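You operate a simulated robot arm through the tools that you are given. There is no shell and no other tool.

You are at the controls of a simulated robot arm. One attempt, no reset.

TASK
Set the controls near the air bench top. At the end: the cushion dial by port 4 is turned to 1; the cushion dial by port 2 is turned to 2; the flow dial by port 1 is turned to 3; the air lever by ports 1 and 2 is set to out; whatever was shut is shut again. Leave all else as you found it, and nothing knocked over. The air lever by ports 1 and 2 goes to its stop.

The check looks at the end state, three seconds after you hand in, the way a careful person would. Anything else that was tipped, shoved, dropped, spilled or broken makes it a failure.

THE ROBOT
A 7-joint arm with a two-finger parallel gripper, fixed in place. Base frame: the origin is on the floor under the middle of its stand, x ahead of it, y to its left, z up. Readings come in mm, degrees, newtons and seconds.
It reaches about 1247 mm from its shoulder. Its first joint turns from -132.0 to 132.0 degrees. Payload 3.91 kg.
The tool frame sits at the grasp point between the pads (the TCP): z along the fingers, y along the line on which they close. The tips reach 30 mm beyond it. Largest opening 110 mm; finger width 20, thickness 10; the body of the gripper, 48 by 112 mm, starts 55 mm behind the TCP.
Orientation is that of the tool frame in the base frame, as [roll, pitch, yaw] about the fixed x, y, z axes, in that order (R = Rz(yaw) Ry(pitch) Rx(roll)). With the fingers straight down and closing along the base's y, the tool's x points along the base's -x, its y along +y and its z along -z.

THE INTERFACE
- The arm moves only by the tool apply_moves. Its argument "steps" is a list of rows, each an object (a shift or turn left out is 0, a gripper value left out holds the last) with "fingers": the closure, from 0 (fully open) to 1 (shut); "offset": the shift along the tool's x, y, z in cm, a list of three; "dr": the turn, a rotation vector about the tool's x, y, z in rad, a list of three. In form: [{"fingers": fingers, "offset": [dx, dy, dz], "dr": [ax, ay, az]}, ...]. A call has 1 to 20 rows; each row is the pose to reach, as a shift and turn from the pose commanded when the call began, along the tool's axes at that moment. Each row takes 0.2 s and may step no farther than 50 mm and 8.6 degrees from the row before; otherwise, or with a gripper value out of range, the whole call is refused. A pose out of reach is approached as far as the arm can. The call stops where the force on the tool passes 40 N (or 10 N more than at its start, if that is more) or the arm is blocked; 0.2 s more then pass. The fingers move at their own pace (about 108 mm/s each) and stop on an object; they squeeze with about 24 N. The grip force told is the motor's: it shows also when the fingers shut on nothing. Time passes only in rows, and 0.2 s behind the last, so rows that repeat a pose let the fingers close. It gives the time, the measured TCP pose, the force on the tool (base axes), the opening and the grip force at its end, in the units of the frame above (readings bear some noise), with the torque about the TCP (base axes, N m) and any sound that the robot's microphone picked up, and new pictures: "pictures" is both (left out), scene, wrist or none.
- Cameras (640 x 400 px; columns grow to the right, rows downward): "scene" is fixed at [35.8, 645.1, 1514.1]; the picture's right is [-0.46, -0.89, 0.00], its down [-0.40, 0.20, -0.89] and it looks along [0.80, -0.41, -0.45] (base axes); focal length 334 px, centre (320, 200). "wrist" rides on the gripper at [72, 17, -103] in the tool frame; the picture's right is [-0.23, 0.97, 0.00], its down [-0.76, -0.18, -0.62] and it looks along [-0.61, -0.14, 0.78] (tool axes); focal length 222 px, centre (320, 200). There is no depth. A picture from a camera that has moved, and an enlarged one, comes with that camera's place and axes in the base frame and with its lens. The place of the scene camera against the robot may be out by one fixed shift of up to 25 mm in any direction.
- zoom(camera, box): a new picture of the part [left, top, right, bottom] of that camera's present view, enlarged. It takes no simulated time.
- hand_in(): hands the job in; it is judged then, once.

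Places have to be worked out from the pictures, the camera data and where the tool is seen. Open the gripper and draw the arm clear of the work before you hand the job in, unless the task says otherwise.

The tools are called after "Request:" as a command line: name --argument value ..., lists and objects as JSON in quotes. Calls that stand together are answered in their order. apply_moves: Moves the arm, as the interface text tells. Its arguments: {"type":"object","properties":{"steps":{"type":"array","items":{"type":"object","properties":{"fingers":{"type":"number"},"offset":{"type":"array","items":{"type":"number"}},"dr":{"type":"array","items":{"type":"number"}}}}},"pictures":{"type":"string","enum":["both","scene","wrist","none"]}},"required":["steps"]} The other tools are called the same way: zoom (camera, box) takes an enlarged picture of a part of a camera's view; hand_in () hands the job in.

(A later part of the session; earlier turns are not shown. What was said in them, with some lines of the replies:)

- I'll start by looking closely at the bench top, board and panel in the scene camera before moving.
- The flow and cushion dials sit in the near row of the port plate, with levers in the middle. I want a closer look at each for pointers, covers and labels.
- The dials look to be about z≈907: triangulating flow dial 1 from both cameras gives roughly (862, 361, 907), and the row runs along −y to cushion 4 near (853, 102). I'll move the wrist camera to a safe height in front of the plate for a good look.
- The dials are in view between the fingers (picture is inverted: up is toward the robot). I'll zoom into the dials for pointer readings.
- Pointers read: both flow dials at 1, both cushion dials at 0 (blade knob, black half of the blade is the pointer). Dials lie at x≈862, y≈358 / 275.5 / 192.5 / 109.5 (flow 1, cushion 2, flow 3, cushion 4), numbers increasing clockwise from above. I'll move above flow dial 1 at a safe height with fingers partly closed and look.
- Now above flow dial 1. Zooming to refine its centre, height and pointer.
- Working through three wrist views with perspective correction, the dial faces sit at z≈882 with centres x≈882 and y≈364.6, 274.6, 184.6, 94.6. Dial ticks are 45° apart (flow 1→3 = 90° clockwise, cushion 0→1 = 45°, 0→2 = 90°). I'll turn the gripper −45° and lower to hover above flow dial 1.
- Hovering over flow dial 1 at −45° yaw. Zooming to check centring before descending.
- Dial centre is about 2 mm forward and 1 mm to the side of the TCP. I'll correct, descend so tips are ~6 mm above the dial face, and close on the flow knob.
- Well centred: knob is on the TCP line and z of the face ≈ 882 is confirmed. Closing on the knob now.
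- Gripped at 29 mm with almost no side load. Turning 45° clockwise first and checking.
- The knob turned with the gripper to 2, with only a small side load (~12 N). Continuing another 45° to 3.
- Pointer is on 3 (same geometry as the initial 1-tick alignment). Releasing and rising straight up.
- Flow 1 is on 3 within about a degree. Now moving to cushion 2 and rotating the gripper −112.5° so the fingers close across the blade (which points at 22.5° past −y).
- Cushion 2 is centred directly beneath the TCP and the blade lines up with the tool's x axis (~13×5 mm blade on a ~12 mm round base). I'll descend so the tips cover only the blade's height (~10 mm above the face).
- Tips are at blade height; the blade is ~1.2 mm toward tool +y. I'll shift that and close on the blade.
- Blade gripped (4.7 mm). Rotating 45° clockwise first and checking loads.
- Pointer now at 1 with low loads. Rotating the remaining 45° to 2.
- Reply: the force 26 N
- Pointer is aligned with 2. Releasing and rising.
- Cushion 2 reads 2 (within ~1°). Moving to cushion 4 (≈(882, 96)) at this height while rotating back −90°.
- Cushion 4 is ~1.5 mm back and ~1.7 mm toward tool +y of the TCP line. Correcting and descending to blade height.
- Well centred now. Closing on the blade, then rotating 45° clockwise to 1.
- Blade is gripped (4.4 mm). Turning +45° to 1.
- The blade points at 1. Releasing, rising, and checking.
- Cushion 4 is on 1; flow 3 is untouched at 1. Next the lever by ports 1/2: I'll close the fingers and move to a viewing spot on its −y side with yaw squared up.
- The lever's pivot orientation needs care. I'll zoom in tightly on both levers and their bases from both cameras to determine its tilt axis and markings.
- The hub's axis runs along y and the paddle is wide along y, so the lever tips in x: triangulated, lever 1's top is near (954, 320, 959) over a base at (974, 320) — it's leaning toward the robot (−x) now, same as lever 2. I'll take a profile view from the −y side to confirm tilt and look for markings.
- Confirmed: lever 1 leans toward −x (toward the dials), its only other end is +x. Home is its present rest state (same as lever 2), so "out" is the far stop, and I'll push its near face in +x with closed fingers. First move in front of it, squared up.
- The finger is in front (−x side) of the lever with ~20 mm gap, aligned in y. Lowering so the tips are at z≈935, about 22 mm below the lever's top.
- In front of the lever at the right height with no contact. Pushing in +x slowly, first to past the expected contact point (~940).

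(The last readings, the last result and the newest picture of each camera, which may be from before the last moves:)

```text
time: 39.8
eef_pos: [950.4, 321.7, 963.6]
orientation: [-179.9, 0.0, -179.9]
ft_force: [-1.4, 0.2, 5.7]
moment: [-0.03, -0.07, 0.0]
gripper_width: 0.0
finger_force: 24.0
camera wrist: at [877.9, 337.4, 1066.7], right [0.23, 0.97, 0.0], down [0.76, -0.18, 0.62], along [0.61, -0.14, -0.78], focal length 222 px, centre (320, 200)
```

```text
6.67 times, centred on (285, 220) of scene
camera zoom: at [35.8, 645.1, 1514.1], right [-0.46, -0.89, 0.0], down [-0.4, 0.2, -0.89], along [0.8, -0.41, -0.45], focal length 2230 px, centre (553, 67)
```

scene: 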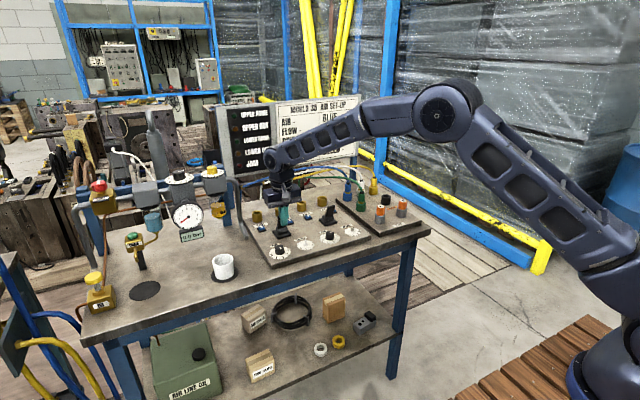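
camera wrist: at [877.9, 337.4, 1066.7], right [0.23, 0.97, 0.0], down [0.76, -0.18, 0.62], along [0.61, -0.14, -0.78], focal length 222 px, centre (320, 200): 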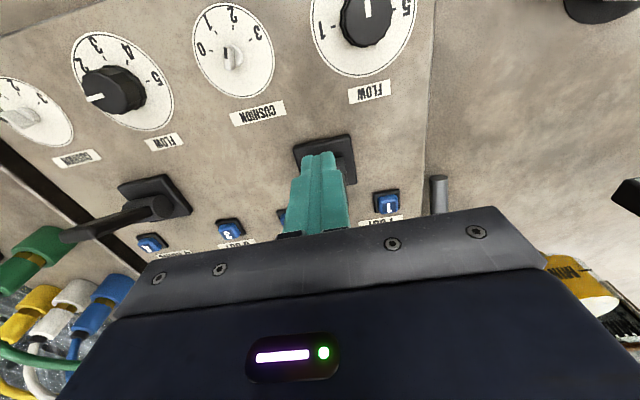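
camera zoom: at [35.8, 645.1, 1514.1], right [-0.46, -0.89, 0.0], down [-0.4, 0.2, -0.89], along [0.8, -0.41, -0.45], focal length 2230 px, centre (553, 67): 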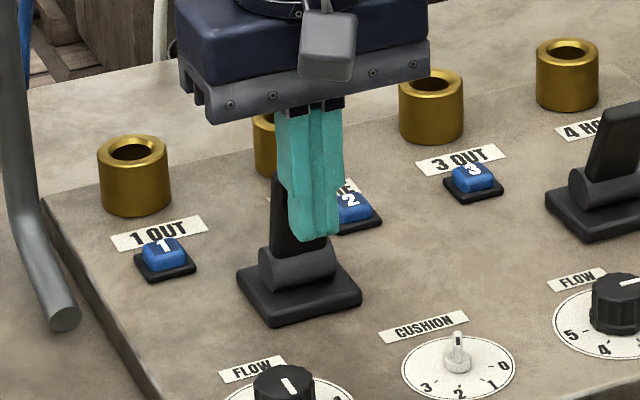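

The lever is moving with little resistance. Continuing +x in small steps toward the stop, watching the force.

Request:
apply_moves --steps '[{"offset": [-0.4, 0, 0]}, {"offset": [-0.8, 0, 0]}, {"offset": [-1.2, 0, 0]}, {"offset": [-1.5, 0, 0]}, {"offset": [-1.5, 0, 0]}]'

Request:
zoom --camera "scene" --box '[255, 190, 315, 250]'

```text
time: 41.0
eef_pos: [965.5, 321.0, 965.0]
orientation: [-180.0, 0.1, -179.9]
ft_force: [0.6, -0.3, -0.2]
moment: [0.01, 0.0, 0.07]
gripper_width: 0.0
finger_force: 23.9
stopped in row 5: the force on the tool passed its limit at 41 N (the readings are from after the stop); the commanded pose is now the measured one
camera wrist: at [893.0, 337.7, 1067.6], right [0.23, 0.97, 0.0], down [0.76, -0.18, 0.62], along [0.61, -0.14, -0.78], focal length 222 px, centre (320, 200)
```

scene: 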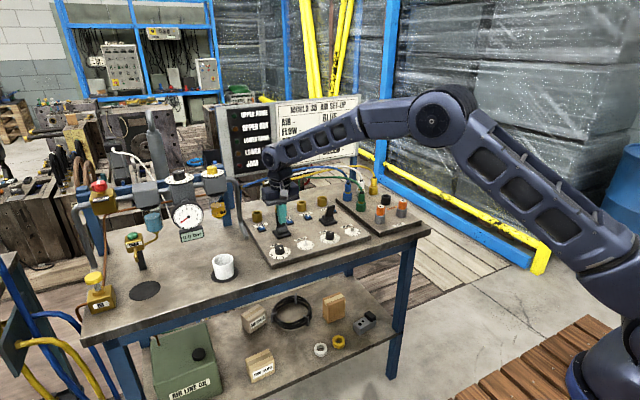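
wrist: 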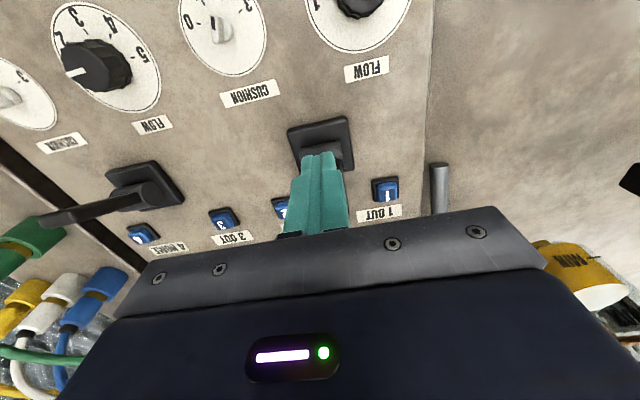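

```text
6.67 times, centred on (285, 220) of scene
camera zoom: at [35.8, 645.1, 1514.1], right [-0.46, -0.89, 0.0], down [-0.4, 0.2, -0.89], along [0.8, -0.41, -0.45], focal length 2230 px, centre (553, 67)
```

zoom: 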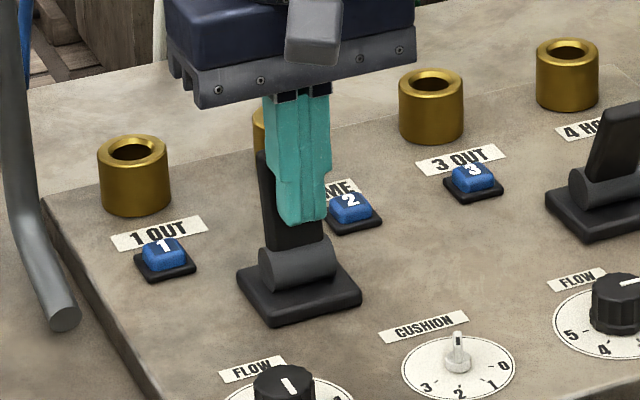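

Force limit hit at x≈966 — the lever has met its far stop and leans +x. Backing away in −x and rising to check it stays.

Request:
apply_moves --steps '[{"offset": [1.5, 0, 0]}, {"offset": [3.5, 0, 0]}, {"offset": [5.0, 0, -1]}, {"offset": [5.0, 0, -4]}, {"offset": [5.0, 0, -7]}, {"offset": [5.0, -4, -9]}, {"offset": [5.0, -7, -9]}, {"offset": [5.0, -7, -9]}]'

Request:
zoom --camera "scene" --box '[240, 180, 370, 265]'

Request:
zoom --camera "wrist" --box '[330, 80, 470, 220]'

```text
time: 42.9
eef_pos: [916.9, 248.4, 1054.1]
orientation: [179.9, 0.1, -179.9]
ft_force: [0.1, 0.3, -0.5]
moment: [0.0, 0.01, 0.01]
gripper_width: 0.2
finger_force: 23.7
camera wrist: at [843.9, 266.9, 1156.5], right [0.23, 0.97, 0.0], down [0.76, -0.18, 0.62], along [0.61, -0.14, -0.78], focal length 222 px, centre (320, 200)
```

scene: 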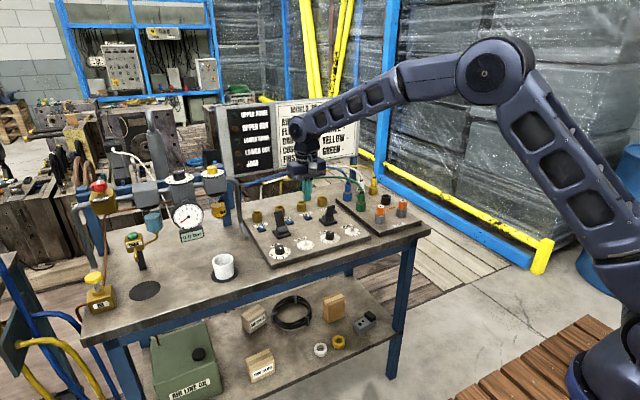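
wrist: 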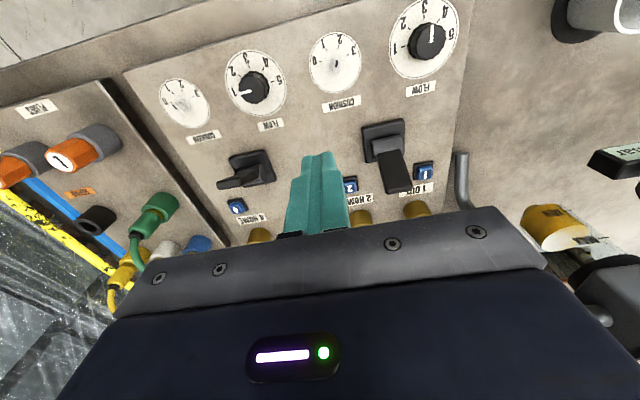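

```text
4.71 times, centred on (305, 222) of scene
camera zoom: at [35.8, 645.1, 1514.1], right [-0.46, -0.89, 0.0], down [-0.4, 0.2, -0.89], along [0.8, -0.41, -0.45], focal length 1574 px, centre (391, 94)
```

zoom: 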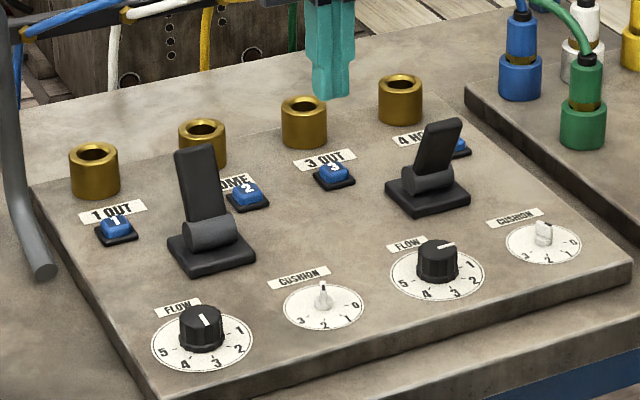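

```text
2.86 times, centred on (400, 150) of wrist
camera zoom: at [843.9, 266.9, 1156.5], right [0.23, 0.97, 0.0], down [0.76, -0.18, 0.62], along [0.61, -0.14, -0.78], focal length 635 px, centre (91, 343)
```

zoom: 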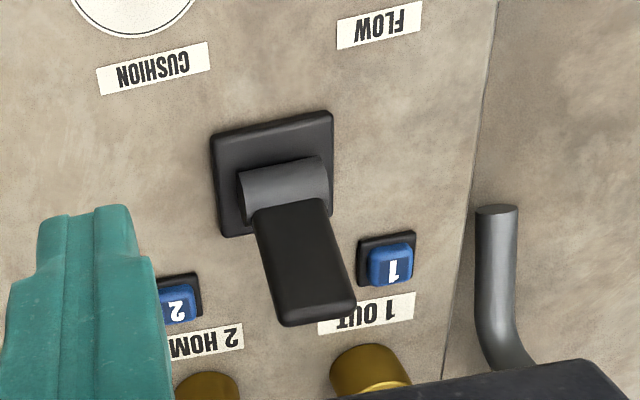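

The lever holds leaning +x (top near (1003, 318, 958), symmetric to where it started). To confirm it's fully at the stop, I'll take the same profile view as before for comparison.

Request:
apply_moves --steps '[{"offset": [0.25, -0.15, 0.3], "dr": [0, 0, -0.131]}, {"offset": [0.5, -0.3, 0.7], "dr": [0, 0, -0.262]}, {"offset": [0.75, -0.45, 1.0], "dr": [0, 0, -0.393]}, {"offset": [1.0, -0.6, 1.4], "dr": [0, 0, -0.524]}, {"offset": [1.25, -0.75, 1.8], "dr": [0, 0, -0.655]}, {"offset": [1.5, -0.9, 2.1], "dr": [0, 0, -0.785]}, {"offset": [1.75, -1.1, 2.5], "dr": [0, 0, -0.916]}, {"offset": [2.0, -1.25, 2.8], "dr": [0, 0, -1.047]}, {"offset": [2.25, -1.4, 3.2], "dr": [0, 0, -1.178]}, {"offset": [2.5, -1.55, 3.6], "dr": [0, 0, -1.309]}, {"offset": [2.75, -1.7, 3.9], "dr": [0, 0, -1.44]}, {"offset": [2.96, -1.86, 4.25], "dr": [0, 0, -1.571]}, {"offset": [2.96, -1.86, 4.25], "dr": [0, 0, -1.571]}]'

Request:
zoom --camera "wrist" --box '[120, 100, 300, 260]'

Request:
zoom --camera "wrist" --box '[210, 150, 310, 240]'

Request:
zoom --camera "wrist" --box '[120, 0, 360, 150]'

Request:
zoom --camera "scene" --box '[255, 190, 315, 250]'

```text
time: 45.6
eef_pos: [884.5, 232.2, 1013.2]
orientation: [-179.9, 0.1, -89.8]
ft_force: [1.2, 0.1, 0.6]
moment: [0.01, 0.0, 0.03]
gripper_width: 0.0
finger_force: 24.0
camera wrist: at [868.8, 159.4, 1115.5], right [-0.97, 0.22, 0.0], down [0.18, 0.76, 0.62], along [0.14, 0.61, -0.78], focal length 222 px, centre (320, 200)
```

scene: 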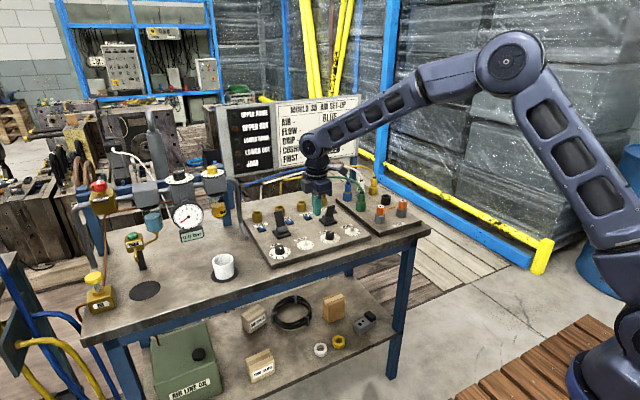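
wrist: 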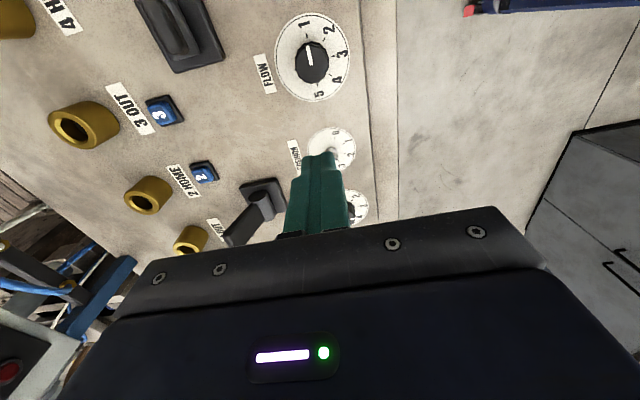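

```text
2.50 times, centred on (210, 180) of wrist
camera zoom: at [868.8, 159.4, 1115.5], right [-0.97, 0.22, 0.0], down [0.18, 0.76, 0.62], along [0.14, 0.61, -0.78], focal length 555 px, centre (595, 250)
```

zoom: 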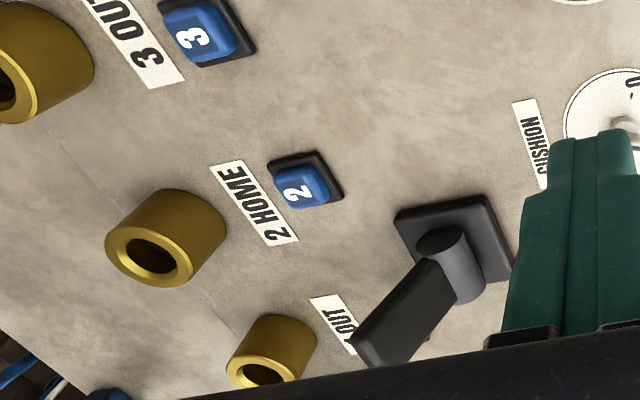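

```text
4.44 times, centred on (260, 195) of wrist
camera zoom: at [868.8, 159.4, 1115.5], right [-0.97, 0.22, 0.0], down [0.18, 0.76, 0.62], along [0.14, 0.61, -0.78], focal length 987 px, centre (587, 222)
```

zoom: 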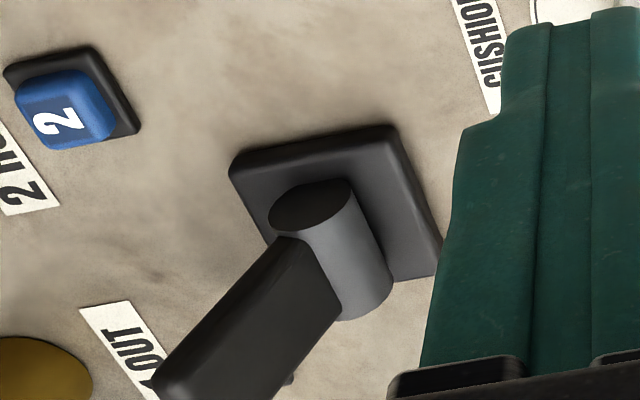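

```text
2.67 times, centred on (240, 75) of wrist
camera zoom: at [868.8, 159.4, 1115.5], right [-0.97, 0.22, 0.0], down [0.18, 0.76, 0.62], along [0.14, 0.61, -0.78], focal length 592 px, centre (533, 533)
```

zoom: 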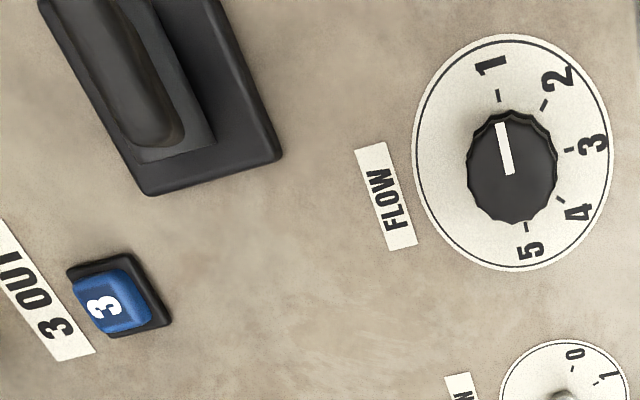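

```text
6.67 times, centred on (285, 220) of scene
camera zoom: at [35.8, 645.1, 1514.1], right [-0.46, -0.89, 0.0], down [-0.4, 0.2, -0.89], along [0.8, -0.41, -0.45], focal length 2230 px, centre (553, 67)
```

zoom: 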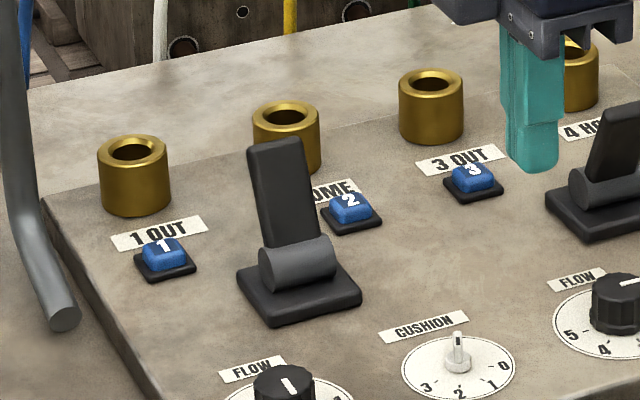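

Comparing images, the lever was at roughly +9° when the force limit tripped and then settled on to about +24° (mirror of its start), so it seems to have gone over-centre. I'll confirm it's on its stop with a second gentle push higher on the lever.

Request:
apply_moves --steps '[{"offset": [-0.73, -0.46, 0], "dr": [0, 0, 0.131]}, {"offset": [-1.47, -0.92, 0], "dr": [0, 0, 0.262]}, {"offset": [-2.2, -1.39, 0], "dr": [0, 0, 0.393]}, {"offset": [-2.93, -1.85, 0], "dr": [0, 0, 0.524]}, {"offset": [-3.67, -2.31, 0], "dr": [0, 0, 0.655]}, {"offset": [-4.4, -2.77, 0], "dr": [0, 0, 0.785]}, {"offset": [-5.13, -3.24, 0], "dr": [0, 0, 0.916]}, {"offset": [-5.87, -3.7, 0], "dr": [0, 0, 1.047]}, {"offset": [-6.6, -4.16, 0], "dr": [0, 0, 1.178]}, {"offset": [-7.33, -4.62, 0], "dr": [0, 0, 1.309]}, {"offset": [-8.07, -5.09, 0], "dr": [0, 0, 1.44]}, {"offset": [-8.8, -5.55, 0], "dr": [0, 0, 1.571]}, {"offset": [-8.8, -5.55, 2.0], "dr": [0, 0, 1.571]}, {"offset": [-8.8, -5.55, 3.8], "dr": [0, 0, 1.571]}, {"offset": [-8.8, -5.55, 3.8], "dr": [0, 0, 1.571]}]'

Request:
zoom --camera "scene" --box '[255, 190, 315, 250]'

Request:
zoom --camera "wrist" --box '[240, 90, 400, 230]'

```text
time: 48.9
eef_pos: [941.7, 320.0, 974.5]
orientation: [180.0, 0.0, 180.0]
ft_force: [-0.4, -1.3, -0.2]
moment: [0.03, 0.0, 0.0]
gripper_width: 0.0
finger_force: 24.0
camera wrist: at [869.2, 336.4, 1076.8], right [0.23, 0.97, 0.0], down [0.76, -0.18, 0.62], along [0.61, -0.14, -0.78], focal length 222 px, centre (320, 200)
```

scene: 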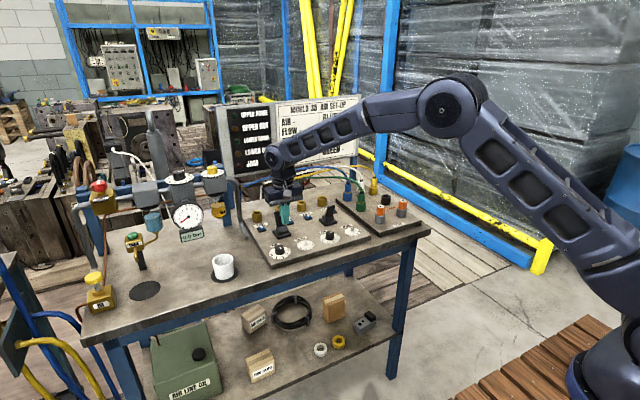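
wrist: 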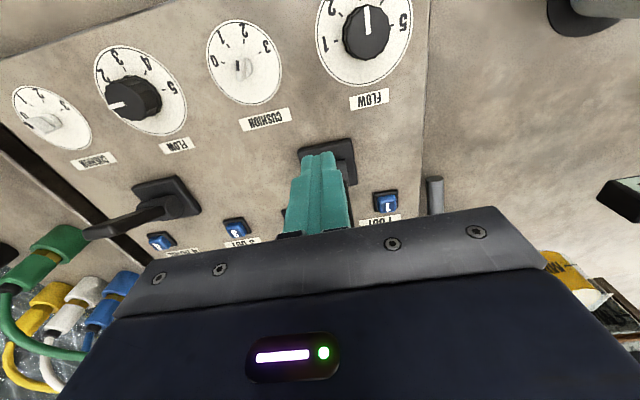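

```text
6.67 times, centred on (285, 220) of scene
camera zoom: at [35.8, 645.1, 1514.1], right [-0.46, -0.89, 0.0], down [-0.4, 0.2, -0.89], along [0.8, -0.41, -0.45], focal length 2230 px, centre (553, 67)
```

zoom: 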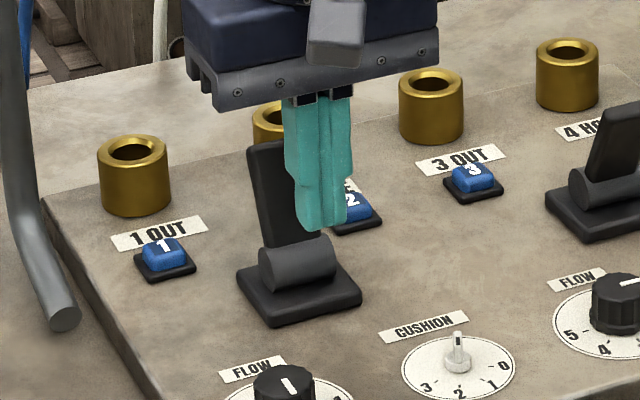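

```text
2.86 times, centred on (320, 160) of wrist
camera zoom: at [869.2, 336.4, 1076.8], right [0.23, 0.97, 0.0], down [0.76, -0.18, 0.62], along [0.61, -0.14, -0.78], focal length 635 px, centre (320, 314)
```

zoom: 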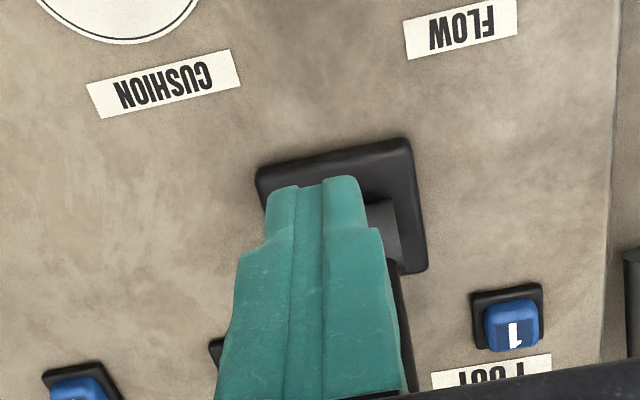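

Lever is still at about +24° with the finger clear of it. Advancing in +x to touch it gently near the top.

Request:
apply_moves --steps '[{"offset": [-0.8, 0, 0]}, {"offset": [-1.6, 0, 0]}, {"offset": [-2.2, 0, 0]}, {"offset": [-2.6, 0, 0]}, {"offset": [-2.9, 0, 0]}, {"offset": [-3.1, 0, 0]}, {"offset": [-3.3, 0, 0]}, {"offset": [-3.3, 0, 0]}]'

Request:
zoom --camera "scene" --box '[255, 190, 315, 250]'

```text
time: 50.6
eef_pos: [974.2, 319.3, 974.2]
orientation: [180.0, 0.1, -179.9]
ft_force: [-0.2, -1.3, -0.5]
moment: [-0.02, 0.03, -0.02]
gripper_width: 0.0
finger_force: 23.6
camera wrist: at [901.3, 337.0, 1077.0], right [0.23, 0.97, 0.0], down [0.76, -0.18, 0.62], along [0.61, -0.14, -0.78], focal length 222 px, centre (320, 200)
```

scene: 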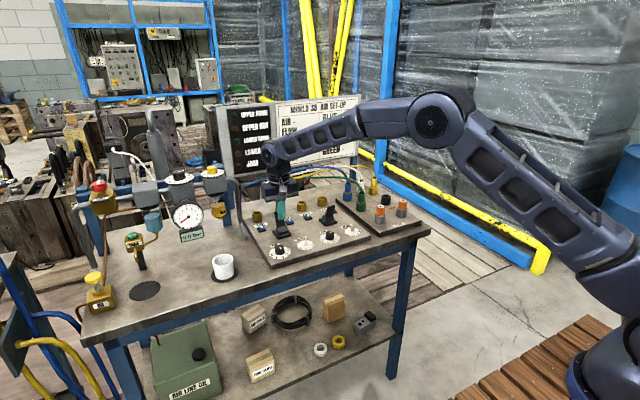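
wrist: 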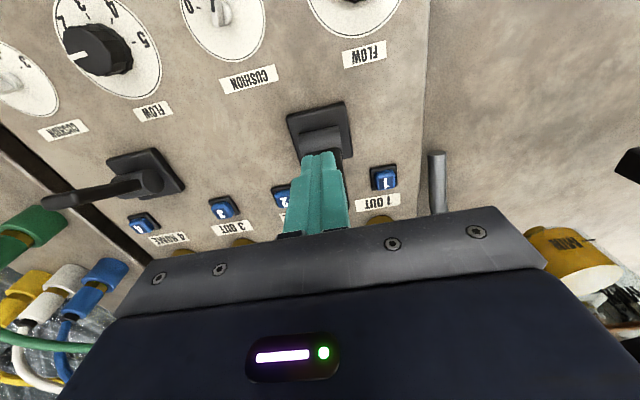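

```text
6.67 times, centred on (285, 220) of scene
camera zoom: at [35.8, 645.1, 1514.1], right [-0.46, -0.89, 0.0], down [-0.4, 0.2, -0.89], along [0.8, -0.41, -0.45], focal length 2230 px, centre (553, 67)
```

zoom: 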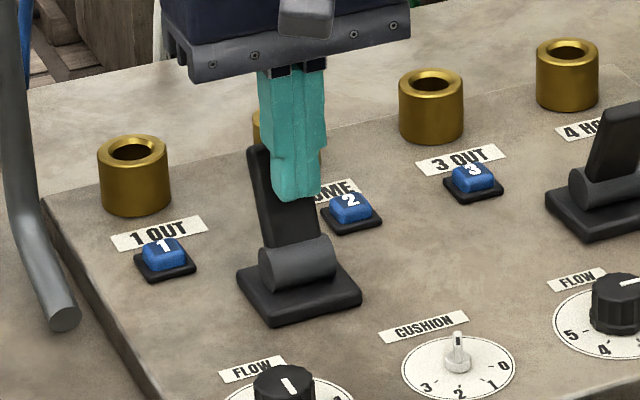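

No contact yet at x≈974. Advancing in 1.5 mm steps.

Request:
apply_moves --steps '[{"offset": [-0.15, 0, 0]}, {"offset": [-0.3, 0, 0]}, {"offset": [-0.45, 0, 0]}, {"offset": [-0.6, 0, 0]}, {"offset": [-0.6, 0, 0]}]'

Request:
zoom --camera "scene" --box '[255, 190, 315, 250]'

```text
time: 51.9
eef_pos: [978.7, 320.0, 974.3]
orientation: [179.9, 0.2, -179.9]
ft_force: [-0.1, 0.6, 0.3]
moment: [-0.03, -0.03, 0.01]
gripper_width: 0.0
finger_force: 23.4
camera wrist: at [907.2, 336.7, 1077.3], right [0.23, 0.97, 0.0], down [0.76, -0.18, 0.62], along [0.61, -0.14, -0.78], focal length 222 px, centre (320, 200)
```

scene: 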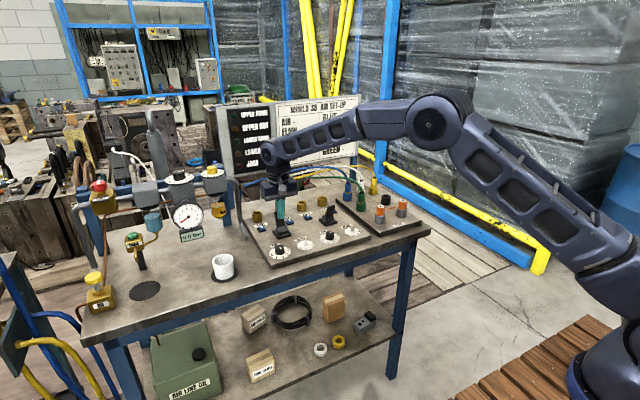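
wrist: 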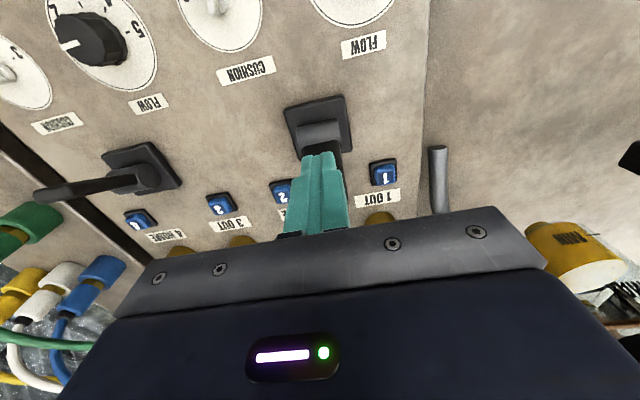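

```text
6.67 times, centred on (285, 220) of scene
camera zoom: at [35.8, 645.1, 1514.1], right [-0.46, -0.89, 0.0], down [-0.4, 0.2, -0.89], along [0.8, -0.41, -0.45], focal length 2230 px, centre (553, 67)
```

zoom: 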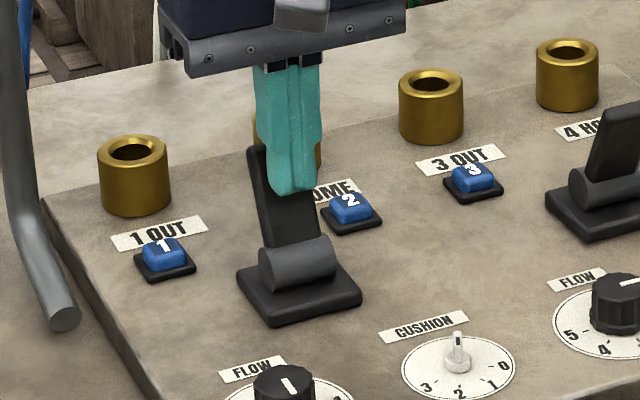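

Still no contact at x≈980 and the lever is unmoved. Advancing a little more.

Request:
apply_moves --steps '[{"offset": [-0.15, 0, 0]}, {"offset": [-0.3, 0, 0]}, {"offset": [-0.45, 0, 0]}, {"offset": [-0.6, 0, 0]}, {"offset": [-0.6, 0, 0]}]'

Request:
zoom --camera "scene" --box '[255, 190, 315, 250]'

```text
time: 53.0
eef_pos: [984.2, 320.5, 975.2]
orientation: [179.9, 0.1, -179.8]
ft_force: [-37.5, -5.6, 0.1]
moment: [-0.17, 1.11, -0.13]
gripper_width: 0.0
finger_force: 24.0
camera wrist: at [911.6, 337.4, 1077.2], right [0.23, 0.97, 0.0], down [0.76, -0.18, 0.62], along [0.61, -0.14, -0.78], focal length 222 px, centre (320, 200)
```

scene: 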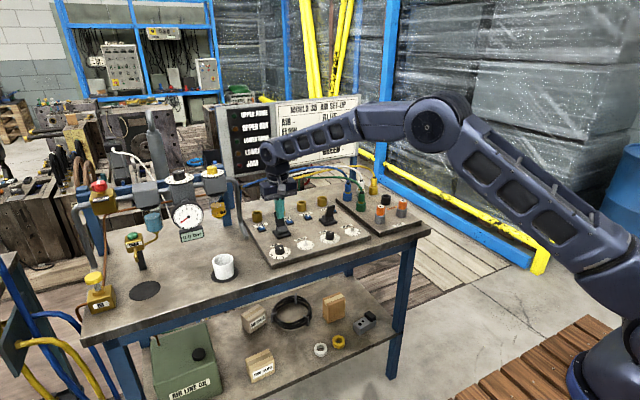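
wrist: 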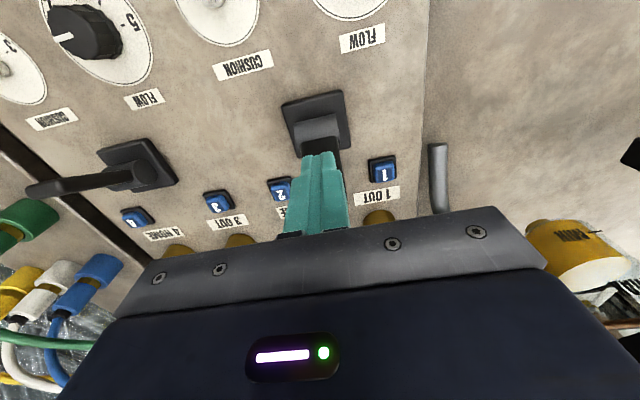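

```text
6.67 times, centred on (285, 220) of scene
camera zoom: at [35.8, 645.1, 1514.1], right [-0.46, -0.89, 0.0], down [-0.4, 0.2, -0.89], along [0.8, -0.41, -0.45], focal length 2230 px, centre (553, 67)
```

zoom: 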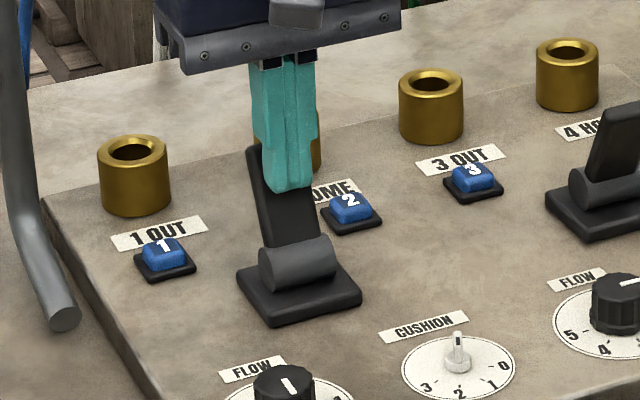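

With 37 N of push the lever doesn't budge, so it's hard against its stop. Backing off, rising, and drawing back to view all the controls.

Request:
apply_moves --steps '[{"offset": [1.5, 0, 0]}, {"offset": [4, 0, 0]}, {"offset": [6.5, 0, -1]}, {"offset": [8, 0, -4]}, {"offset": [10, -2, -8]}, {"offset": [13, -4, -10]}, {"offset": [17, -5.5, -12]}, {"offset": [21, -6.5, -14]}, {"offset": [25, -6.5, -15]}, {"offset": [28, -6.5, -15], "fingers": 0.5}, {"offset": [28, -6.5, -15], "fingers": 0.0}, {"offset": [28, -6.5, -15], "fingers": 0.0}]'

Request:
zoom --camera "wrist" --box '[230, 150, 330, 230]'

Request:
zoom --camera "wrist" --box '[320, 140, 430, 230]'

Request:
zoom --camera "scene" --box '[240, 170, 400, 270]'

```text
time: 55.6
eef_pos: [706.6, 256.9, 1122.5]
orientation: [180.0, 0.1, -179.9]
ft_force: [-0.2, 0.2, 0.0]
moment: [-0.05, 0.02, -0.01]
gripper_width: 110.1
finger_force: 0.1
camera wrist: at [634.3, 272.7, 1225.0], right [0.23, 0.97, 0.0], down [0.76, -0.18, 0.62], along [0.61, -0.14, -0.78], focal length 222 px, centre (320, 200)
```

scene: 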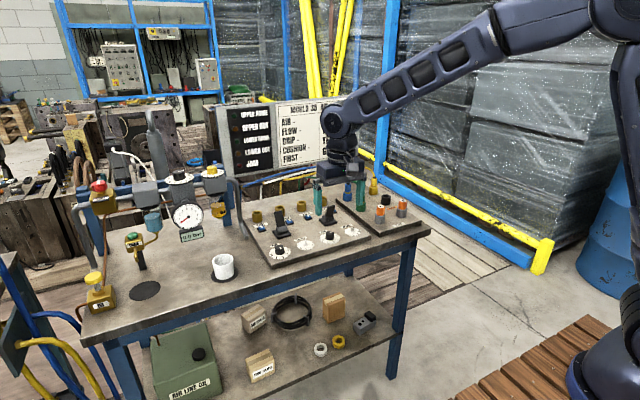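
wrist: 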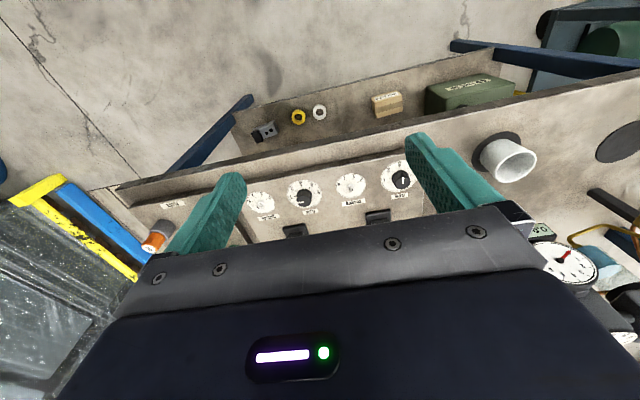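

```text
5.00 times, centred on (280, 190) of wrist
camera zoom: at [634.3, 272.7, 1225.0], right [0.23, 0.97, 0.0], down [0.76, -0.18, 0.62], along [0.61, -0.14, -0.78], focal length 1111 px, centre (520, 250)
```

zoom: 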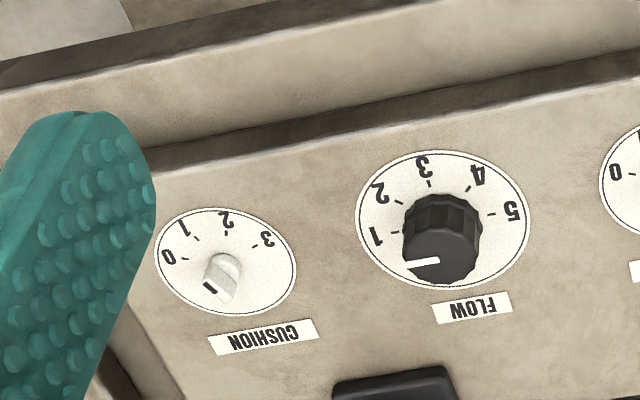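

```text
4.44 times, centred on (375, 185) of wrist
camera zoom: at [634.3, 272.7, 1225.0], right [0.23, 0.97, 0.0], down [0.76, -0.18, 0.62], along [0.61, -0.14, -0.78], focal length 987 px, centre (76, 267)
```

zoom: 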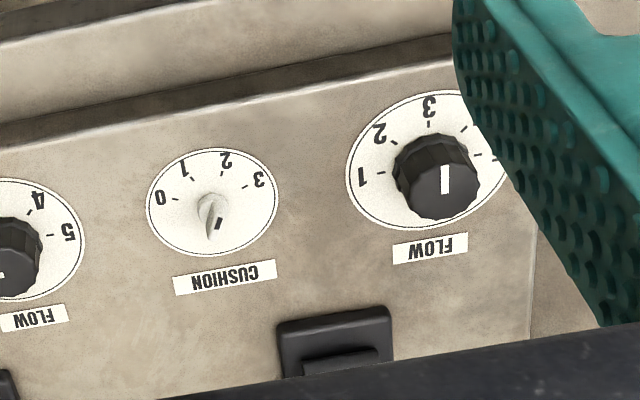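

```text
4.00 times, centred on (320, 220) of scene
camera zoom: at [35.8, 645.1, 1514.1], right [-0.46, -0.89, 0.0], down [-0.4, 0.2, -0.89], along [0.8, -0.41, -0.45], focal length 1338 px, centre (320, 120)
```

zoom: 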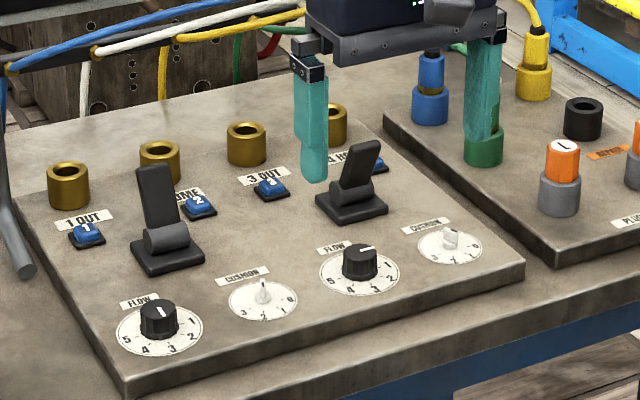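

All reads as required: flow 1 on 3, cushion 2 on 2, cushion 4 on 1, lever 1 at its far stop; flow 3 and lever 2 unchanged. Drawing the arm back toward its start pose with the gripper open, then a last look.

Request:
apply_moves --steps '[{"offset": [3.5, -0.5, -2.5]}, {"offset": [7, -1, -5]}, {"offset": [10.5, -1.5, -7.5]}, {"offset": [14, -2, -10]}, {"offset": [17.5, -2.5, -12.5]}, {"offset": [20.5, -3, -15]}, {"offset": [23, -3, -17]}, {"offset": [23, -3, -17]}]'

Request:
zoom --camera "scene" --box '[230, 170, 430, 295]'

Request:
zoom --camera "scene" --box '[70, 150, 250, 320]'

Request:
zoom --camera "wrist" --box '[290, 190, 420, 245]'

```text
time: 57.5
eef_pos: [478.3, 227.1, 1296.6]
orientation: [-179.9, 0.0, -179.8]
ft_force: [0.4, -0.2, 0.3]
moment: [-0.01, -0.06, 0.02]
gripper_width: 110.0
finger_force: 0.1
camera wrist: at [404.6, 243.1, 1398.6], right [0.23, 0.97, 0.0], down [0.76, -0.18, 0.62], along [0.61, -0.14, -0.78], focal length 222 px, centre (320, 200)
```

scene: 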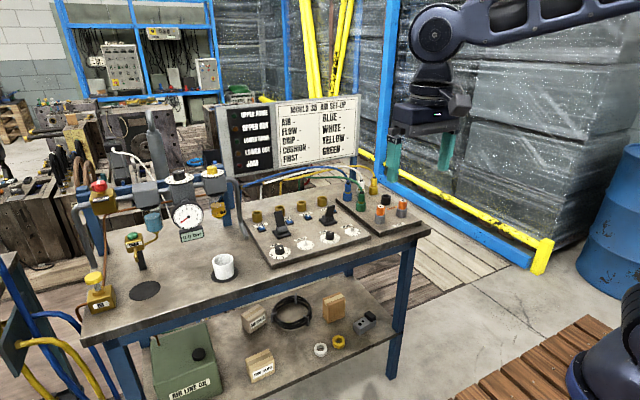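
wrist: 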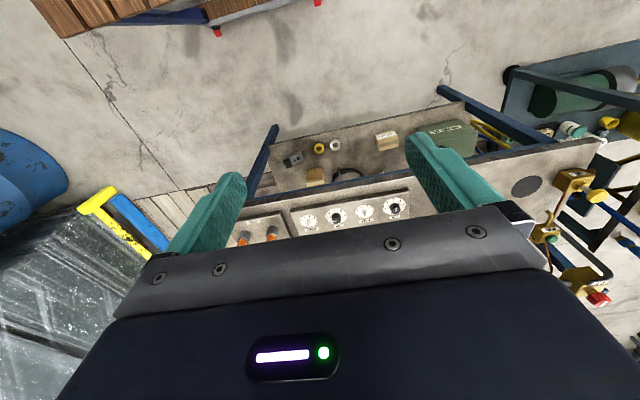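

```text
3.20 times, centred on (330, 232) of scene
camera zoom: at [35.8, 645.1, 1514.1], right [-0.46, -0.89, 0.0], down [-0.4, 0.2, -0.89], along [0.8, -0.41, -0.45], focal length 1070 px, centre (288, 96)
```

zoom: 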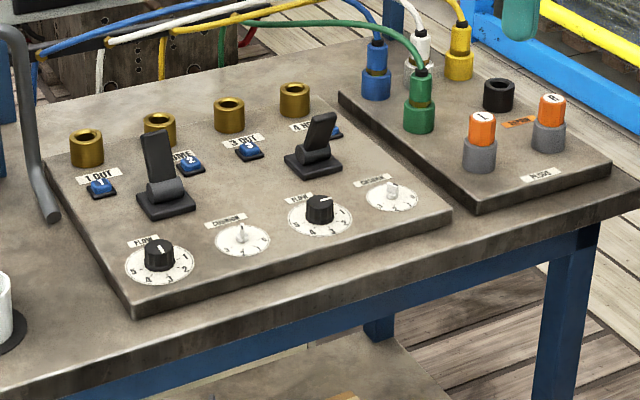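

```text
2.35 times, centred on (160, 235) of scene
camera zoom: at [35.8, 645.1, 1514.1], right [-0.46, -0.89, 0.0], down [-0.4, 0.2, -0.89], along [0.8, -0.41, -0.45], focal length 787 px, centre (696, 118)
```

zoom: 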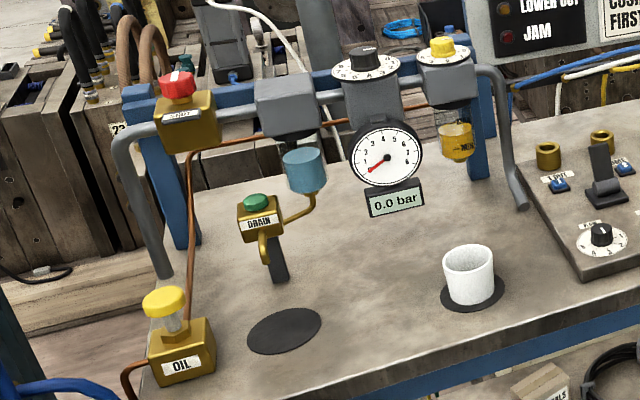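

```text
4.92 times, centred on (355, 218) of wrist
camera zoom: at [404.6, 243.1, 1398.6], right [0.23, 0.97, 0.0], down [0.76, -0.18, 0.62], along [0.61, -0.14, -0.78], focal length 1094 px, centre (148, 114)
```

zoom: 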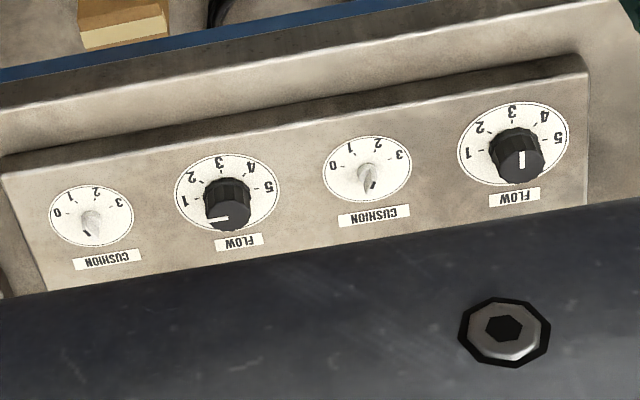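

The final pictures show cushion 4 on 1, cushion 2 on 2, flow 1 on 3 and lever 1 on its far stop. Everything else looks as it did at the start, and the arm is clear with the gripper open, so I'm handing in.

Request:
hand_in

```text
The job is handed in.
```

I set all four controls and handed the job in; the result of the check hasn't come back. One setting rests on my judgement: nothing near the air lever is marked "out" or "home".

| Control | Start | Now |
|---|---|---|
| Cushion dial by port 4 | 0 | 1 |
| Cushion dial by port 2 | 0 | 2 |
| Flow dial by port 1 | 1 | 3 |
| Air lever by ports 1 and 2 | leaning toward the robot | leaning toward the ports, on its stop |

- **Lever direction:** I read the starting position as home, since both levers leaned that way, and pushed this one to its opposite stop.
- **Lever stop:** My first push tripped the 40 N force limit partway, and the lever then settled the rest of the way on its own. A second push of about 37 N near the top did not move it, so it is against its stop.
- **Dials:** In the close-up pictures each pointer lines up with its mark, within about 3 degrees.
- **Everything else:** The flow dial by port 3, the other lever, the plugs, the cup and the regulator side look the same as in the first pictures. I opened nothing, so there was nothing to shut again. The arm is back near its start pose with the gripper open.
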